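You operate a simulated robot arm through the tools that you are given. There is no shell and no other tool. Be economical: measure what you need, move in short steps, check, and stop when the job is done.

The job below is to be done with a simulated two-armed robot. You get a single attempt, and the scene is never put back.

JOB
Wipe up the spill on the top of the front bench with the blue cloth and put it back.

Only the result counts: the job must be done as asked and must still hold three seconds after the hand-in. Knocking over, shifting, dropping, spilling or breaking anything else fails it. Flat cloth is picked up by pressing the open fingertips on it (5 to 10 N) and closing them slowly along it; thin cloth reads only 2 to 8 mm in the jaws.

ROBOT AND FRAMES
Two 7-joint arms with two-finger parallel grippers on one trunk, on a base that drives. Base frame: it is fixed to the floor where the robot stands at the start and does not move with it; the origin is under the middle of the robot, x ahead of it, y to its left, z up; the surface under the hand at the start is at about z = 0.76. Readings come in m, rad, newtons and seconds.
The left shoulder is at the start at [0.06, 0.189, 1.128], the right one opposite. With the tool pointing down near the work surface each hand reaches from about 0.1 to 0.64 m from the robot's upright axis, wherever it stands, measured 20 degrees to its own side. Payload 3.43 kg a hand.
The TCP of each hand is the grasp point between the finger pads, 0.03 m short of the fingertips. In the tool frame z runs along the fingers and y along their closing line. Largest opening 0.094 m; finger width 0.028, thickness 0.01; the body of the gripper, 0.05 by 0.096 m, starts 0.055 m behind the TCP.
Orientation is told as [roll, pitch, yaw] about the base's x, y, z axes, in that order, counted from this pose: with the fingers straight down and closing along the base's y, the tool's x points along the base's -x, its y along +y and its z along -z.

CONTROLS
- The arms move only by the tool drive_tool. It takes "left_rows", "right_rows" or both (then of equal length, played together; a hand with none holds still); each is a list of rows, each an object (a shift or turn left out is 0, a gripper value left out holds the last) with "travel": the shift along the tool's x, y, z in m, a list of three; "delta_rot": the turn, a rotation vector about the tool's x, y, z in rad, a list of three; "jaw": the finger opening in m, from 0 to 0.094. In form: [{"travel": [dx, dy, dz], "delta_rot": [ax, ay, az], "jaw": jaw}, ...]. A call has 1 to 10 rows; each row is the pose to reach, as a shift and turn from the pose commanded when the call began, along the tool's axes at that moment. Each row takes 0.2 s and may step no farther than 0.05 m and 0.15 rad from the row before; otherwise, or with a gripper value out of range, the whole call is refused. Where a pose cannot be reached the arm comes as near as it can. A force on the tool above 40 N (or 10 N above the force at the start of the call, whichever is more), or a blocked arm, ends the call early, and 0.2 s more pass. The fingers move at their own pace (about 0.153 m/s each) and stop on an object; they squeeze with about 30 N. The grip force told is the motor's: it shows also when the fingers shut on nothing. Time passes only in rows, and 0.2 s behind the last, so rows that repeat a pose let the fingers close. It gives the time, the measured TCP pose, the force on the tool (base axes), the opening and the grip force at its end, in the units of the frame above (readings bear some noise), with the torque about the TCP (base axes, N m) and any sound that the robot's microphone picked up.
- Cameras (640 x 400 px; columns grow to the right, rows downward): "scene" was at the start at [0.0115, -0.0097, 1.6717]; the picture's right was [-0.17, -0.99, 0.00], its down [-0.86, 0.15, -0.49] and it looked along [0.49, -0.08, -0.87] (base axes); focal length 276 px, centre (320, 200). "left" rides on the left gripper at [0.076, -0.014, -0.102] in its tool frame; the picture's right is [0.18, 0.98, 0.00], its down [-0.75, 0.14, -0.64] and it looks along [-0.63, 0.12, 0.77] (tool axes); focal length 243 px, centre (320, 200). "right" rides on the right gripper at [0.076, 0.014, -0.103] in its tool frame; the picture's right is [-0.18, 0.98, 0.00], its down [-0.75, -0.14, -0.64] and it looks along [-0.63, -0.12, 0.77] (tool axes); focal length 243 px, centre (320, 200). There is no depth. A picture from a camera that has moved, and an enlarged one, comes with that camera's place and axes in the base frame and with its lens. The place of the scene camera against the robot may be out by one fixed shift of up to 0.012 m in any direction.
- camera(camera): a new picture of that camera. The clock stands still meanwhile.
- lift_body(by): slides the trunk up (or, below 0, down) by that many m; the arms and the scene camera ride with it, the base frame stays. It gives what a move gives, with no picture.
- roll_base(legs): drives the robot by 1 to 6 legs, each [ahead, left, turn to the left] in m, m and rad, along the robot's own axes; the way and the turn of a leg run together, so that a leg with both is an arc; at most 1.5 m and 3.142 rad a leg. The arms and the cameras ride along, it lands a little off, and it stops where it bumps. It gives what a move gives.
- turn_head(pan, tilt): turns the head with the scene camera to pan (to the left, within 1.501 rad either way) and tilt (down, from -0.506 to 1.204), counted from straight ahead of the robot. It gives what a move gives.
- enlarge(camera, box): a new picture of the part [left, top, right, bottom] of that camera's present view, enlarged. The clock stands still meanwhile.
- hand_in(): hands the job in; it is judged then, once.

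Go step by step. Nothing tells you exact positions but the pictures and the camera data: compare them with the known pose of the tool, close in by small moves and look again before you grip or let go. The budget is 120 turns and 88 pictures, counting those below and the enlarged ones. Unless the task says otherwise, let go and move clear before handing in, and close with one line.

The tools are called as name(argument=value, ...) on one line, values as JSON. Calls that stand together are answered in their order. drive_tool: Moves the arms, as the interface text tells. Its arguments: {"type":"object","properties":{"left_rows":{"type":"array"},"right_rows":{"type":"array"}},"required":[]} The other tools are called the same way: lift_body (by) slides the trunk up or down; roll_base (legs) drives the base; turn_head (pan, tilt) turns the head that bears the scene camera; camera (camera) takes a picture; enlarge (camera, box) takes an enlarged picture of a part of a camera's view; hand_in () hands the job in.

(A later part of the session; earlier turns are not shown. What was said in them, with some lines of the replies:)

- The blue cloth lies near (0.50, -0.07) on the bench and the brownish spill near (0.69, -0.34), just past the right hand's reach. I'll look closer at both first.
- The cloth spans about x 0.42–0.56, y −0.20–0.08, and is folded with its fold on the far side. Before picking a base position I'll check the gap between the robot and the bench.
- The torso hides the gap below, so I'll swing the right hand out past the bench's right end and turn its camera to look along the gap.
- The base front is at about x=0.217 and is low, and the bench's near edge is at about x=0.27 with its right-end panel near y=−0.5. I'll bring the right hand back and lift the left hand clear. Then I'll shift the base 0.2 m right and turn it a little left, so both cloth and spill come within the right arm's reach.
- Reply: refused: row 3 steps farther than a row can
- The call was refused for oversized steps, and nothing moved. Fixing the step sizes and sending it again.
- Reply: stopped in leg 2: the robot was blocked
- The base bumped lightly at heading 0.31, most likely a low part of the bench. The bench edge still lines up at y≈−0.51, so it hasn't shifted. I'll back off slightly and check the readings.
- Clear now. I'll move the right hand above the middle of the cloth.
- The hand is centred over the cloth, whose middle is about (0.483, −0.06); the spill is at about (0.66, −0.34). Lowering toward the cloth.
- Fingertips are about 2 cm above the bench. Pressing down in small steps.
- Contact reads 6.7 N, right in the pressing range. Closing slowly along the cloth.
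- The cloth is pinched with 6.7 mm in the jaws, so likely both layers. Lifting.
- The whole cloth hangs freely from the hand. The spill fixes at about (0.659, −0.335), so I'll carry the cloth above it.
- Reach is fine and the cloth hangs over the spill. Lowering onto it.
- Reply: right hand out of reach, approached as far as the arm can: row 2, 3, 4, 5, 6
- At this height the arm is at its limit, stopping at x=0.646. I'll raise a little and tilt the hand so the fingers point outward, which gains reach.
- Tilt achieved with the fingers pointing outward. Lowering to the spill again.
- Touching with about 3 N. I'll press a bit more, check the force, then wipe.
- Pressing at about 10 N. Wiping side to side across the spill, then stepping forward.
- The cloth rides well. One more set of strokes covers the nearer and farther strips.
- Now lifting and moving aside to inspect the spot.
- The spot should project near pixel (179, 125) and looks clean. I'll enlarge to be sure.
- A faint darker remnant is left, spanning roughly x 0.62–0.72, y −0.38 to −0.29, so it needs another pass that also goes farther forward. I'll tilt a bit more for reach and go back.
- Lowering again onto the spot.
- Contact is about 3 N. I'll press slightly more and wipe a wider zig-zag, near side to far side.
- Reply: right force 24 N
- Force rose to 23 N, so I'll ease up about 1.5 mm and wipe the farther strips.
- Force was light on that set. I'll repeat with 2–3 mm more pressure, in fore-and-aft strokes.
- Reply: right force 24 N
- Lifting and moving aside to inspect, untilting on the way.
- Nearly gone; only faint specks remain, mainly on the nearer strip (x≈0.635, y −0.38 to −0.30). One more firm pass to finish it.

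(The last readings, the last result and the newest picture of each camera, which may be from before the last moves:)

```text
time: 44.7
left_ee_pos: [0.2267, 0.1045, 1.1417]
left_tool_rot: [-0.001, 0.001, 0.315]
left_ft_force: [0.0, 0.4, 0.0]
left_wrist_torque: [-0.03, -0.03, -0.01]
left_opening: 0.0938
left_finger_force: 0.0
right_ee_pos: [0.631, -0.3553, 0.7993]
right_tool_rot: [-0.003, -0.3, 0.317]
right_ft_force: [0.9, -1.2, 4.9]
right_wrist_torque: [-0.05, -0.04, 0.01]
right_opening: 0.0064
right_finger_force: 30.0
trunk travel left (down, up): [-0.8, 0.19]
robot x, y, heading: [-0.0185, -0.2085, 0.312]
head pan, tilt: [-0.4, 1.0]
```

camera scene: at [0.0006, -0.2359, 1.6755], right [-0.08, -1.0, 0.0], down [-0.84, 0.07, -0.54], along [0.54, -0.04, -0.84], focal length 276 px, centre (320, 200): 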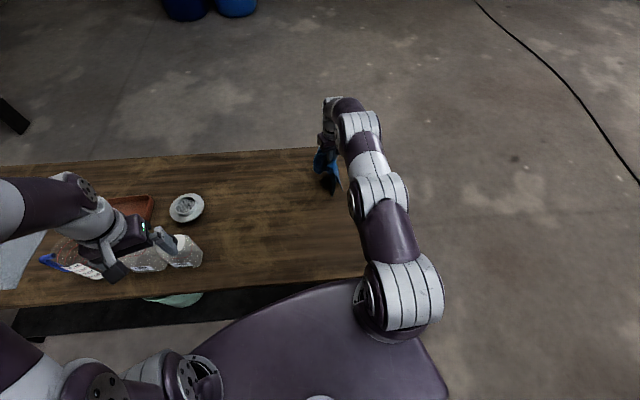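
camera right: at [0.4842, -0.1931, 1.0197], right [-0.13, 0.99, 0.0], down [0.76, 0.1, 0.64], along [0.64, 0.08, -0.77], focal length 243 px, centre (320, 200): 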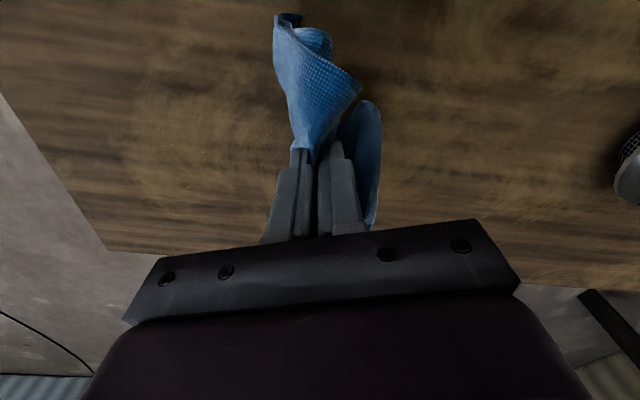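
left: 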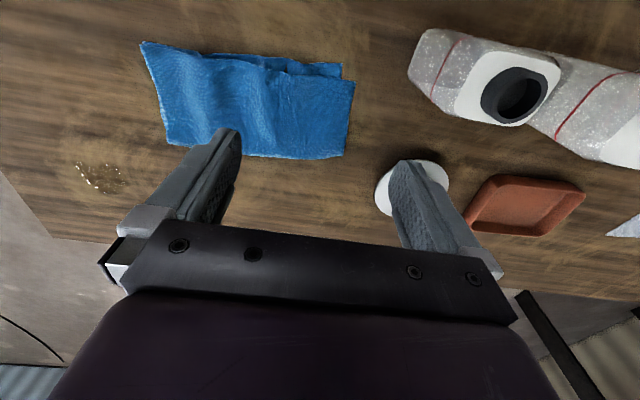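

drive_tool(right_rows=[{"travel": [-0.0266, -0.0093, 0.0103]}, {"travel": [-0.0569, -0.0091, 0.0197]}, {"travel": [-0.0672, 0.0242, 0.0229]}, {"travel": [-0.04, 0.0335, 0.0145]}, {"travel": [-0.0082, 0.0443, 0.0046]}, {"travel": [-0.0007, 0.0206, 0.0023]}, {"travel": [-0.0325, 0.0097, 0.0122]}, {"travel": [-0.0599, 0.0004, 0.0206]}, {"travel": [-0.0222, -0.0236, 0.009]}, {"travel": [0.0111, -0.0175, -0.0014]}])

drive_tool(right_rows=[{"travel": [-0.012, 0, -0.038]}, {"travel": [-0.024, 0, -0.076]}, {"travel": [-0.036, 0, -0.115]}, {"travel": [-0.03, 0.04, -0.125], "delta_rot": [0, 0.1, 0]}, {"travel": [-0.02, 0.08, -0.13], "delta_rot": [0, 0.2, 0]}, {"travel": [-0.01, 0.12, -0.13], "delta_rot": [0, 0.3, 0]}, {"travel": [0.0, 0.16, -0.13], "delta_rot": [0, 0.3, 0]}, {"travel": [0.01, 0.2, -0.13], "delta_rot": [0, 0.3, 0]}])

camera(camera="right")

enlarge(camera="right", box=[90, 90, 282, 210])

```text
time: 46.9
left_ee_pos: [0.2263, 0.1041, 1.142]
left_tool_rot: [-0.001, 0.0, 0.314]
left_ft_force: [-0.1, -0.5, -0.6]
left_wrist_torque: [-0.03, 0.0, -0.01]
left_opening: 0.0939
left_finger_force: 0.0
right_ee_pos: [0.6276, -0.3777, 0.7977]
right_tool_rot: [-0.002, -0.302, 0.315]
right_ft_force: [1.2, -1.8, 8.9]
right_wrist_torque: [-0.01, -0.06, -0.02]
right_opening: 0.0064
right_finger_force: 29.7
trunk travel left (down, up): [-0.8, 0.19]
robot x, y, heading: [-0.017, -0.2105, 0.316]
head pan, tilt: [-0.4, 1.0]
```

```text
time: 48.7
left_ee_pos: [0.2277, 0.1035, 1.1423]
left_tool_rot: [-0.001, 0.001, 0.314]
left_ft_force: [-0.2, 0.2, 0.2]
left_wrist_torque: [0.0, 0.01, 0.0]
left_opening: 0.0942
left_finger_force: 0.2
right_ee_pos: [0.5186, -0.2025, 0.9168]
right_tool_rot: [-0.003, 0.001, 0.313]
right_ft_force: [0.4, 0.3, -1.0]
right_wrist_torque: [0.02, 0.0, -0.03]
right_opening: 0.0064
right_finger_force: 30.0
trunk travel left (down, up): [-0.8, 0.19]
robot x, y, heading: [-0.0182, -0.2093, 0.316]
head pan, tilt: [-0.4, 1.0]
```

```text
63 pictures are left
camera right: at [0.4436, -0.2112, 1.0196], right [-0.13, 0.99, 0.0], down [0.76, 0.1, 0.64], along [0.64, 0.08, -0.77], focal length 243 px, centre (320, 200)
```

right: 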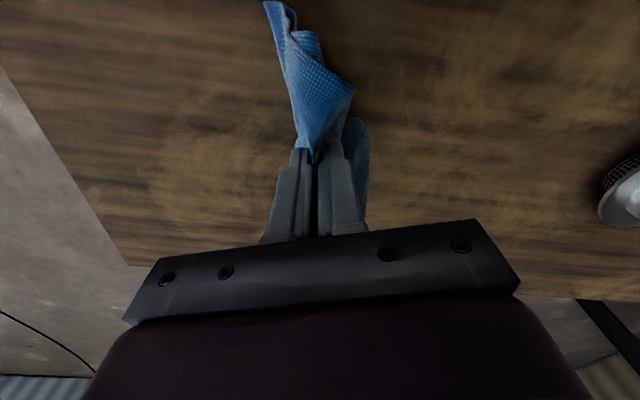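

```text
3.33 times, centred on (186, 150) of right
camera zoom: at [0.4436, -0.2112, 1.0196], right [-0.13, 0.99, 0.0], down [0.76, 0.1, 0.64], along [0.64, 0.08, -0.77], focal length 809 px, centre (767, 367)
```

zoom: 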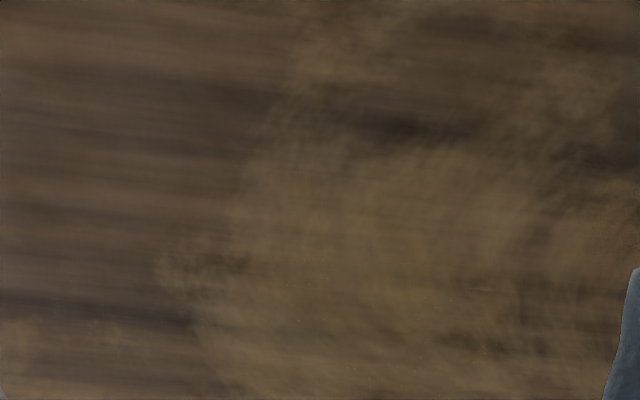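

enlarge(camera="right", box=[120, 145, 280, 245])

```text
4.00 times, centred on (200, 195) of right
camera zoom: at [0.4436, -0.2112, 1.0196], right [-0.13, 0.99, 0.0], down [0.76, 0.1, 0.64], along [0.64, 0.08, -0.77], focal length 970 px, centre (800, 220)
```

zoom: 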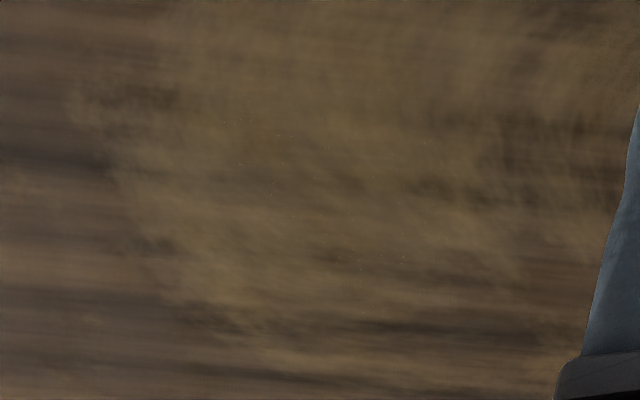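

Only a few single-pixel specks remain. One last pass over the centre for certainty, then I'll put the cloth back.

drive_tool(right_rows=[{"travel": [-0.018, -0.04, 0.0], "delta_rot": [0, -0.06, 0]}, {"travel": [-0.036, -0.08, 0.0], "delta_rot": [0, -0.12, 0]}, {"travel": [-0.054, -0.12, 0.01], "delta_rot": [0, -0.18, 0]}, {"travel": [-0.067, -0.155, 0.03], "delta_rot": [0, -0.24, 0]}, {"travel": [-0.0735, -0.1665, 0.067], "delta_rot": [0, -0.3, 0]}, {"travel": [-0.0735, -0.1665, 0.1], "delta_rot": [0, -0.3, 0]}, {"travel": [-0.0735, -0.1665, 0.114], "delta_rot": [0, -0.3, 0]}, {"travel": [-0.0735, -0.1665, 0.118], "delta_rot": [0, -0.3, 0]}])

drive_tool(right_rows=[{"travel": [-0.0109, 0.038, 0.0066]}, {"travel": [0.0009, 0, 0.0029]}, {"travel": [0.0142, -0.043, -0.0013]}, {"travel": [-0.0011, -0.0585, 0.0034]}, {"travel": [-0.0128, -0.0205, 0.0071]}, {"travel": [-0.0263, 0.022, 0.0113]}, {"travel": [-0.045, 0.02, 0.0165]}, {"travel": [-0.035, -0.015, 0.0135]}, {"travel": [-0.022, -0.05, 0.0095]}, {"travel": [0.0009, -0.02, 0.0029]}])

```text
time: 50.5
left_ee_pos: [0.2279, 0.1044, 1.1422]
left_tool_rot: [0.0, 0.0, 0.314]
left_ft_force: [-0.4, -0.1, 0.0]
left_wrist_torque: [0.01, 0.01, 0.0]
left_opening: 0.0939
left_finger_force: 0.0
right_ee_pos: [0.6418, -0.3369, 0.7984]
right_tool_rot: [0.0, -0.302, 0.316]
right_ft_force: [-2.2, 0.1, 6.1]
right_wrist_torque: [0.05, -0.01, 0.07]
right_opening: 0.0063
right_finger_force: 30.1
trunk travel left (down, up): [-0.8, 0.19]
robot x, y, heading: [-0.0184, -0.2116, 0.312]
head pan, tilt: [-0.4, 1.0]
```

```text
time: 52.7
left_ee_pos: [0.2262, 0.1037, 1.142]
left_tool_rot: [-0.001, -0.001, 0.313]
left_ft_force: [-0.8, 0.9, -0.2]
left_wrist_torque: [-0.02, -0.02, -0.04]
left_opening: 0.094
left_finger_force: 0.2
right_ee_pos: [0.6458, -0.3558, 0.7975]
right_tool_rot: [-0.002, -0.3, 0.315]
right_ft_force: [1.8, -0.1, 7.5]
right_wrist_torque: [-0.01, -0.11, -0.03]
right_opening: 0.0063
right_finger_force: 30.0
trunk travel left (down, up): [-0.8, 0.19]
robot x, y, heading: [-0.0197, -0.2104, 0.311]
head pan, tilt: [-0.4, 1.0]
```

Lifting and carrying the cloth back above its original place.

drive_tool(right_rows=[{"travel": [-0.012, 0, -0.039]}, {"travel": [-0.024, 0, -0.078]}, {"travel": [-0.036, 0, -0.117]}, {"travel": [-0.0262, 0.0475, -0.12], "delta_rot": [0, 0.05, 0]}, {"travel": [-0.0164, 0.095, -0.123], "delta_rot": [0, 0.1, 0]}, {"travel": [-0.0065, 0.1427, -0.126], "delta_rot": [0, 0.15, 0]}, {"travel": [0.0033, 0.19, -0.129], "delta_rot": [0, 0.2, 0]}, {"travel": [0.013, 0.238, -0.132], "delta_rot": [0, 0.25, 0]}, {"travel": [0.0228, 0.2855, -0.135], "delta_rot": [0, 0.3, 0]}, {"travel": [0.0327, 0.333, -0.138], "delta_rot": [0, 0.3, 0]}])

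camera(camera="right")

enlarge(camera="scene", box=[160, 130, 400, 280])

```text
time: 54.9
left_ee_pos: [0.2278, 0.1044, 1.142]
left_tool_rot: [-0.002, 0.0, 0.314]
left_ft_force: [-0.5, 0.0, -0.4]
left_wrist_torque: [-0.02, 0.04, 0.03]
left_opening: 0.0944
left_finger_force: 0.1
right_ee_pos: [0.4748, -0.0619, 0.9197]
right_tool_rot: [-0.003, -0.001, 0.315]
right_ft_force: [-0.4, 0.3, 0.0]
right_wrist_torque: [-0.03, -0.03, -0.01]
right_opening: 0.0063
right_finger_force: 30.0
trunk travel left (down, up): [-0.8, 0.19]
robot x, y, heading: [-0.0206, -0.2077, 0.315]
head pan, tilt: [-0.4, 1.0]
```

```text
60 pictures are left
camera right: at [0.3996, -0.0701, 1.0224], right [-0.13, 0.99, 0.0], down [0.76, 0.1, 0.64], along [0.64, 0.08, -0.77], focal length 243 px, centre (320, 200)
```

right: 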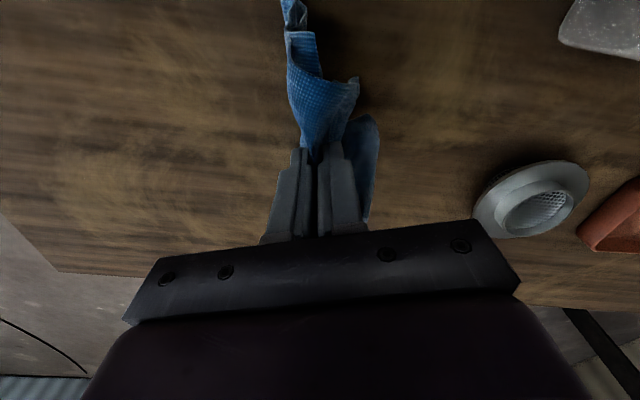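

```text
2.67 times, centred on (280, 205) of scene
camera zoom: at [-0.0021, -0.2326, 1.6755], right [-0.08, -1.0, 0.0], down [-0.84, 0.07, -0.54], along [0.54, -0.05, -0.84], focal length 735 px, centre (427, 187)
```

zoom: 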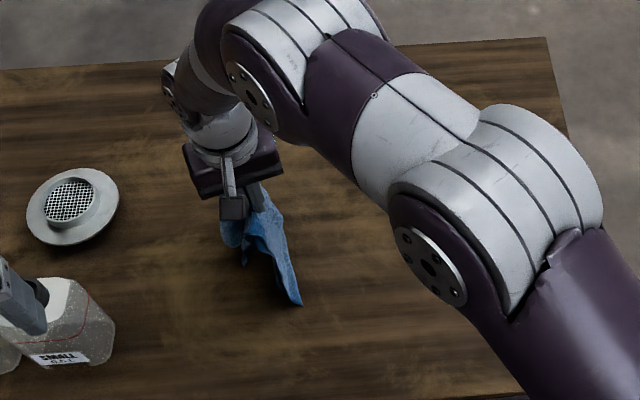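

The spill spot looks clean and the cloth is back over its place. Lowering it gently.

drive_tool(right_rows=[{"travel": [0, 0, 0.02]}, {"travel": [0, 0, 0.04]}, {"travel": [0, 0, 0.06]}, {"travel": [0, 0, 0.075]}, {"travel": [0, 0, 0.09]}, {"travel": [0, 0, 0.1]}, {"travel": [0, 0, 0.11]}, {"travel": [0, 0, 0.118]}, {"travel": [0, 0, 0.122]}])

camera(camera="right")

```text
time: 56.9
left_ee_pos: [0.2263, 0.1025, 1.143]
left_tool_rot: [0.0, 0.0, 0.313]
left_ft_force: [0.3, 0.4, 0.8]
left_wrist_torque: [-0.02, 0.03, -0.01]
left_opening: 0.094
left_finger_force: 0.0
right_ee_pos: [0.4754, -0.0622, 0.7984]
right_tool_rot: [0.004, -0.005, 0.318]
right_ft_force: [0.1, -1.5, 14.1]
right_wrist_torque: [-0.11, 0.02, 0.0]
right_opening: 0.0064
right_finger_force: 29.8
trunk travel left (down, up): [-0.8, 0.19]
robot x, y, heading: [-0.0194, -0.2121, 0.312]
head pan, tilt: [-0.4, 1.0]
```

```text
58 pictures are left
camera right: at [0.4001, -0.0714, 0.8996], right [-0.13, 0.99, 0.0], down [0.76, 0.1, 0.65], along [0.64, 0.09, -0.76], focal length 243 px, centre (320, 200)
```

right: 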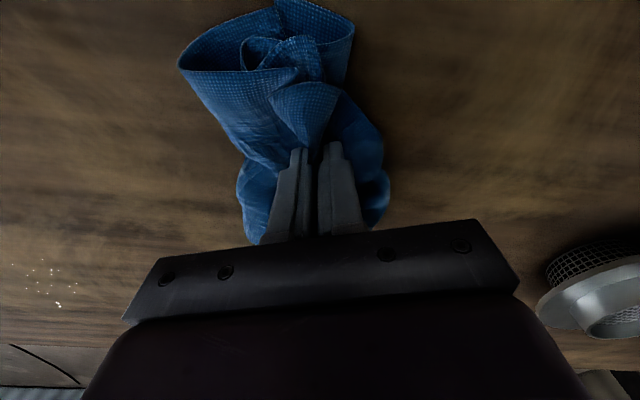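

The low-angle view shows a few glinting dots still at the spill. I'll take a closer look before letting go.

enlarge(camera="right", box=[0, 230, 144, 320])

```text
4.44 times, centred on (72, 275) of right
camera zoom: at [0.4001, -0.0714, 0.8996], right [-0.13, 0.99, 0.0], down [0.76, 0.1, 0.65], along [0.64, 0.09, -0.76], focal length 1078 px, centre (1422, -133)
```

zoom: 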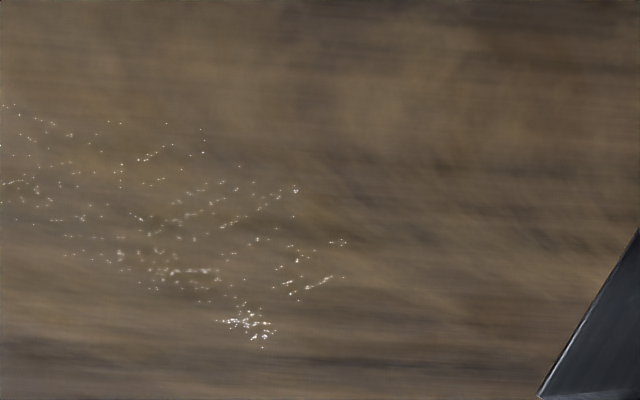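

Sparse specks remain, denser at the far end (x≈0.71). I'll take the cloth back for another pass concentrating on x 0.66–0.73.

drive_tool(right_rows=[{"travel": [0, 0, -0.04]}, {"travel": [0, 0, -0.08]}, {"travel": [0, 0, -0.12]}, {"travel": [-0.015, -0.046, -0.12], "delta_rot": [0, -0.07, 0]}, {"travel": [-0.03, -0.092, -0.12], "delta_rot": [0, -0.14, 0]}, {"travel": [-0.045, -0.138, -0.12], "delta_rot": [0, -0.21, 0]}, {"travel": [-0.06, -0.184, -0.12], "delta_rot": [0, -0.28, 0]}, {"travel": [-0.075, -0.23, -0.12], "delta_rot": [0, -0.36, 0]}, {"travel": [-0.09, -0.276, -0.12], "delta_rot": [0, -0.43, 0]}, {"travel": [-0.1056, -0.3216, -0.12], "delta_rot": [0, -0.5, 0]}])

drive_tool(right_rows=[{"travel": [0.0192, 0, 0.0351]}, {"travel": [0.0383, 0, 0.0702]}, {"travel": [0.048, 0, 0.0878]}, {"travel": [0.0546, 0, 0.1]}, {"travel": [0.057, 0, 0.1045]}])

```text
time: 59.1
left_ee_pos: [0.2293, 0.1018, 1.1431]
left_tool_rot: [0.002, 0.0, 0.315]
left_ft_force: [-0.4, -0.5, 1.3]
left_wrist_torque: [0.0, 0.02, -0.01]
left_opening: 0.0941
left_finger_force: 0.1
right_ee_pos: [0.6763, -0.3347, 0.9152]
right_tool_rot: [0.003, -0.499, 0.314]
right_ft_force: [0.1, -0.2, 0.0]
right_wrist_torque: [0.02, 0.06, -0.02]
right_opening: 0.0061
right_finger_force: 30.0
trunk travel left (down, up): [-0.8, 0.19]
robot x, y, heading: [-0.0191, -0.2124, 0.317]
head pan, tilt: [-0.4, 1.0]
```

```text
time: 60.3
left_ee_pos: [0.2262, 0.1027, 1.1419]
left_tool_rot: [-0.002, -0.003, 0.312]
left_ft_force: [0.1, -0.3, -0.2]
left_wrist_torque: [-0.02, -0.04, -0.02]
left_opening: 0.094
left_finger_force: 0.1
right_ee_pos: [0.6753, -0.3339, 0.7996]
right_tool_rot: [-0.004, -0.507, 0.318]
right_ft_force: [2.0, 0.0, 11.3]
right_wrist_torque: [-0.03, -0.02, 0.0]
right_opening: 0.0063
right_finger_force: 30.2
trunk travel left (down, up): [-0.8, 0.19]
robot x, y, heading: [-0.0211, -0.2105, 0.314]
head pan, tilt: [-0.4, 1.0]
```

Contact of 11 N on the far part. Wiping across it.

drive_tool(right_rows=[{"travel": [-0.0085, 0.0333, 0.007]}, {"travel": [0.0037, -0.0095, 0.0003]}, {"travel": [0.0146, -0.0476, -0.0056]}, {"travel": [-0.0048, -0.0442, 0.005]}, {"travel": [-0.0157, -0.0062, 0.0109]}, {"travel": [-0.0239, 0.0223, 0.0154]}, {"travel": [-0.0337, 0.0082, 0.0207]}, {"travel": [-0.0228, -0.0299, 0.0148]}, {"travel": [0.0008, -0.0316, 0.0019]}, {"travel": [0.001, 0, 0.0018]}])

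```text
time: 62.5
left_ee_pos: [0.2248, 0.1028, 1.1424]
left_tool_rot: [-0.001, -0.003, 0.314]
left_ft_force: [0.4, 0.0, -0.4]
left_wrist_torque: [-0.03, 0.02, -0.01]
left_opening: 0.0942
left_finger_force: 0.0
right_ee_pos: [0.6745, -0.3351, 0.799]
right_tool_rot: [-0.004, -0.506, 0.315]
right_ft_force: [1.6, -6.9, 23.1]
right_wrist_torque: [-0.34, -0.1, -0.05]
right_opening: 0.0063
right_finger_force: 29.6
trunk travel left (down, up): [-0.8, 0.19]
robot x, y, heading: [-0.0176, -0.2123, 0.312]
head pan, tilt: [-0.4, 1.0]
```

Good. The same again over the middle and nearer strips.

drive_tool(right_rows=[{"travel": [0.0085, 0.0347, -0.0046]}, {"travel": [0.0194, -0.0033, -0.0106]}, {"travel": [0.0303, -0.0414, -0.0165]}, {"travel": [0.0456, -0.0304, -0.0249]}, {"travel": [0.0333, 0.0124, -0.0182]}, {"travel": [0.0239, 0.0457, -0.013]}, {"travel": [0.0488, 0.0392, -0.0266]}, {"travel": [0.0597, 0.0011, -0.0326]}, {"travel": [0.0332, -0.0192, -0.0181]}, {"travel": [-0.0029, -0.0221, 0.0016]}])

drive_tool(right_rows=[{"travel": [-0.0085, 0.0333, 0.005]}, {"travel": [0.0037, -0.0095, -0.001]}, {"travel": [-0.0157, -0.0062, 0.0095]}, {"travel": [-0.0239, 0.0223, 0.014]}, {"travel": [-0.0337, 0.0082, 0.019]}, {"travel": [-0.0228, -0.0199, 0.0135]}, {"travel": [0.0, -0.02, 0.0]}])

```text
time: 64.7
left_ee_pos: [0.2252, 0.1031, 1.1429]
left_tool_rot: [-0.002, -0.002, 0.314]
left_ft_force: [0.5, 0.6, 0.7]
left_wrist_torque: [-0.01, -0.02, 0.0]
left_opening: 0.0941
left_finger_force: 0.2
right_ee_pos: [0.6843, -0.3554, 0.798]
right_tool_rot: [-0.004, -0.505, 0.317]
right_ft_force: [-1.8, -2.7, 23.5]
right_wrist_torque: [-0.13, 0.04, -0.03]
right_opening: 0.0062
right_finger_force: 30.0
trunk travel left (down, up): [-0.8, 0.19]
robot x, y, heading: [-0.0198, -0.2144, 0.313]
head pan, tilt: [-0.4, 1.0]
```

```text
time: 66.3
left_ee_pos: [0.2252, 0.1042, 1.1416]
left_tool_rot: [-0.002, -0.002, 0.316]
left_ft_force: [0.3, 0.1, -0.1]
left_wrist_torque: [0.03, -0.02, 0.0]
left_opening: 0.0938
left_finger_force: 0.1
right_ee_pos: [0.6912, -0.3765, 0.7997]
right_tool_rot: [-0.004, -0.506, 0.318]
right_ft_force: [6.2, 1.6, 20.8]
right_wrist_torque: [-0.02, -0.26, 0.0]
right_opening: 0.0063
right_finger_force: 30.2
trunk travel left (down, up): [-0.8, 0.19]
robot x, y, heading: [-0.016, -0.2113, 0.317]
head pan, tilt: [-0.4, 1.0]
```

Lifting and carrying the cloth home again.

drive_tool(right_rows=[{"travel": [-0.0192, 0, -0.0351]}, {"travel": [-0.0383, 0, -0.0702]}, {"travel": [-0.0575, 0, -0.1053]}])

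drive_tool(right_rows=[{"travel": [0.0119, 0.0458, -0.0065], "delta_rot": [0, 0.07, 0]}, {"travel": [0.0238, 0.0916, -0.013], "delta_rot": [0, 0.14, 0]}, {"travel": [0.0356, 0.1374, -0.0195], "delta_rot": [0, 0.21, 0]}, {"travel": [0.0475, 0.1832, -0.026], "delta_rot": [0, 0.28, 0]}, {"travel": [0.0594, 0.229, -0.0324], "delta_rot": [0, 0.35, 0]}, {"travel": [0.0713, 0.2747, -0.0389], "delta_rot": [0, 0.42, 0]}, {"travel": [0.0831, 0.3205, -0.0454], "delta_rot": [0, 0.5, 0]}, {"travel": [0.095, 0.3663, -0.0519], "delta_rot": [0, 0.5, 0]}])

camera(camera="right")

```text
time: 67.1
left_ee_pos: [0.2279, 0.104, 1.1421]
left_tool_rot: [0.0, -0.002, 0.314]
left_ft_force: [0.3, 0.1, 0.1]
left_wrist_torque: [0.03, -0.02, 0.01]
left_opening: 0.0941
left_finger_force: 0.1
right_ee_pos: [0.6906, -0.3749, 0.9107]
right_tool_rot: [0.003, -0.496, 0.317]
right_ft_force: [0.1, 0.2, -0.5]
right_wrist_torque: [-0.03, 0.07, -0.03]
right_opening: 0.0063
right_finger_force: 30.0
trunk travel left (down, up): [-0.8, 0.19]
robot x, y, heading: [-0.0205, -0.2098, 0.31]
head pan, tilt: [-0.4, 1.0]
```

```text
time: 68.9
left_ee_pos: [0.2265, 0.1043, 1.142]
left_tool_rot: [-0.002, 0.0, 0.315]
left_ft_force: [0.0, -0.1, -0.2]
left_wrist_torque: [-0.02, -0.02, 0.0]
left_opening: 0.0941
left_finger_force: 0.0
right_ee_pos: [0.4743, -0.0587, 0.9158]
right_tool_rot: [-0.002, 0.001, 0.314]
right_ft_force: [-1.7, 1.0, 1.5]
right_wrist_torque: [-0.01, -0.04, 0.05]
right_opening: 0.0064
right_finger_force: 30.6
trunk travel left (down, up): [-0.8, 0.19]
robot x, y, heading: [-0.0201, -0.2131, 0.311]
head pan, tilt: [-0.4, 1.0]
```

```text
56 pictures are left
camera right: at [0.3984, -0.0683, 1.0174], right [-0.13, 0.99, 0.0], down [0.76, 0.1, 0.64], along [0.64, 0.08, -0.77], focal length 243 px, centre (320, 200)
```

right: 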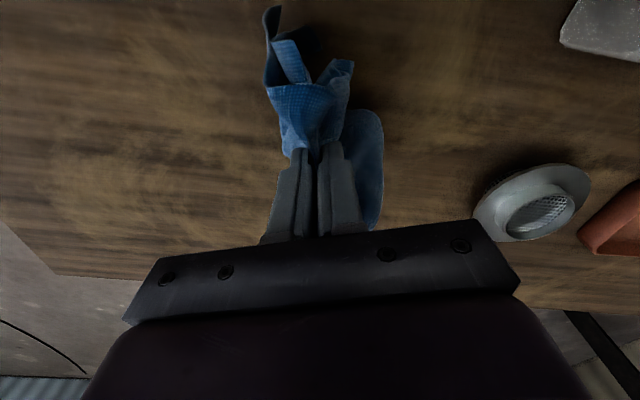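

Clean from above. Lowering to place, and I'll use the low view to check for glints.

drive_tool(right_rows=[{"travel": [0, 0, 0.02]}, {"travel": [0, 0, 0.04]}, {"travel": [0, 0, 0.06]}, {"travel": [0, 0, 0.075]}, {"travel": [0, 0, 0.09]}, {"travel": [0, 0, 0.1]}, {"travel": [0, 0, 0.108]}, {"travel": [0, 0, 0.114]}])

camera(camera="right")

enlarge(camera="right", box=[0, 220, 144, 310])

```text
time: 70.7
left_ee_pos: [0.2275, 0.1036, 1.1427]
left_tool_rot: [0.0, 0.0, 0.313]
left_ft_force: [-0.3, -0.8, -0.7]
left_wrist_torque: [-0.02, -0.01, -0.04]
left_opening: 0.0942
left_finger_force: 0.0
right_ee_pos: [0.4761, -0.0592, 0.8008]
right_tool_rot: [-0.001, -0.001, 0.316]
right_ft_force: [-0.5, -0.1, 3.0]
right_wrist_torque: [-0.04, -0.01, -0.01]
right_opening: 0.0061
right_finger_force: 29.9
trunk travel left (down, up): [-0.8, 0.19]
robot x, y, heading: [-0.0172, -0.2115, 0.314]
head pan, tilt: [-0.4, 1.0]
```

```text
55 pictures are left
camera right: at [0.4006, -0.0682, 0.9044], right [-0.13, 0.99, 0.0], down [0.76, 0.1, 0.64], along [0.64, 0.08, -0.77], focal length 243 px, centre (320, 200)
```

right: 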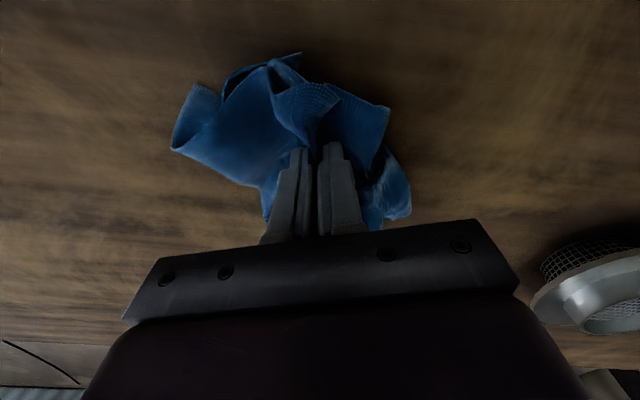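

```text
4.44 times, centred on (72, 265) of right
camera zoom: at [0.4006, -0.0682, 0.9044], right [-0.13, 0.99, 0.0], down [0.76, 0.1, 0.64], along [0.64, 0.08, -0.77], focal length 1078 px, centre (1422, -89)
```

zoom: 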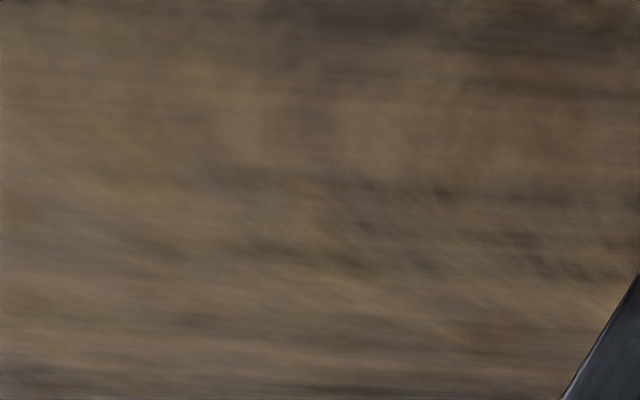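

The spill is completely gone. Releasing the cloth gently and lifting straight off.

drive_tool(right_rows=[{"jaw": 0.015}, {"jaw": 0.025}, {"jaw": 0.035}, {"jaw": 0.035}, {"travel": [0, 0, -0.015]}, {"travel": [0, 0, -0.03]}, {"travel": [0, 0, -0.06]}, {"travel": [0, 0, -0.1]}, {"travel": [0, 0, -0.13]}])

camera(camera="right")

```text
time: 72.7
left_ee_pos: [0.2265, 0.1024, 1.1425]
left_tool_rot: [0.0, 0.0, 0.314]
left_ft_force: [0.2, -0.1, -0.3]
left_wrist_torque: [-0.03, 0.01, 0.01]
left_opening: 0.094
left_finger_force: 0.1
right_ee_pos: [0.4751, -0.0586, 0.9325]
right_tool_rot: [-0.002, 0.001, 0.316]
right_ft_force: [-0.6, 0.3, -0.1]
right_wrist_torque: [0.0, -0.02, -0.01]
right_opening: 0.0352
right_finger_force: 0.0
trunk travel left (down, up): [-0.8, 0.19]
robot x, y, heading: [-0.0203, -0.2117, 0.316]
head pan, tilt: [-0.4, 1.0]
```

```text
53 pictures are left
camera right: at [0.4001, -0.0684, 1.0349], right [-0.13, 0.99, 0.0], down [0.76, 0.1, 0.64], along [0.64, 0.08, -0.77], focal length 243 px, centre (320, 200)
```

right: 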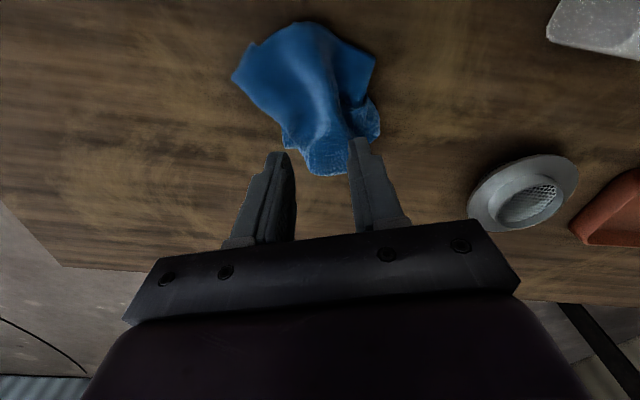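

The cloth rests centred at about (0.48, −0.07), its original spot. Moving the hand clear and taking a last overview.

drive_tool(right_rows=[{"travel": [0.02, -0.03, -0.03]}, {"travel": [0.04, -0.065, -0.05]}, {"travel": [0.06, -0.105, -0.06]}, {"travel": [0.07, -0.15, -0.06]}, {"travel": [0.08, -0.195, -0.06]}, {"travel": [0.08, -0.24, -0.06]}, {"travel": [0.08, -0.28, -0.06]}])

camera(camera="scene")

```text
time: 74.3
left_ee_pos: [0.2275, 0.1025, 1.1427]
left_tool_rot: [0.003, 0.0, 0.315]
left_ft_force: [1.1, -0.2, 0.2]
left_wrist_torque: [-0.01, 0.03, 0.01]
left_opening: 0.0938
left_finger_force: 0.2
right_ee_pos: [0.4851, -0.3515, 0.9899]
right_tool_rot: [0.002, -0.001, 0.316]
right_ft_force: [-0.4, 0.6, 0.0]
right_wrist_torque: [-0.02, 0.03, 0.0]
right_opening: 0.0352
right_finger_force: 0.0
trunk travel left (down, up): [-0.8, 0.19]
robot x, y, heading: [-0.0225, -0.2132, 0.317]
head pan, tilt: [-0.4, 1.0]
```

```text
52 pictures are left
camera scene: at [-0.0003, -0.2361, 1.6754], right [-0.08, -1.0, 0.0], down [-0.84, 0.07, -0.54], along [0.54, -0.04, -0.84], focal length 276 px, centre (320, 200)
```

scene: 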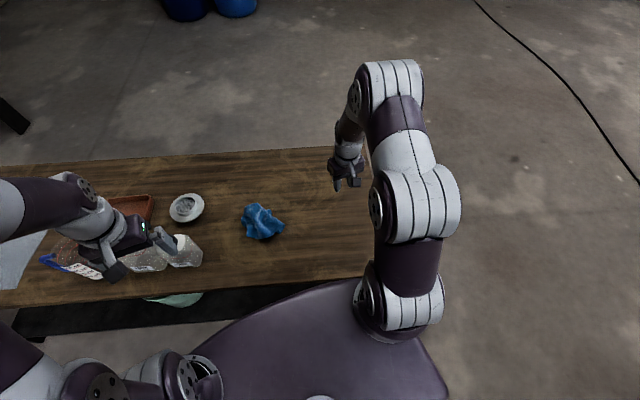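

The spill is gone, the cloth is back at its spot, nothing else has moved and both hands are clear. Handing in.

hand_in()

```text
The job is handed in.
```

The spill on the front bench is wiped up and the blue cloth is back within about a centimetre of its original spot, though crumpled rather than folded flat. The base bumped lightly once while turning, most likely against a low part of the bench; nothing else looked moved in the last picture.
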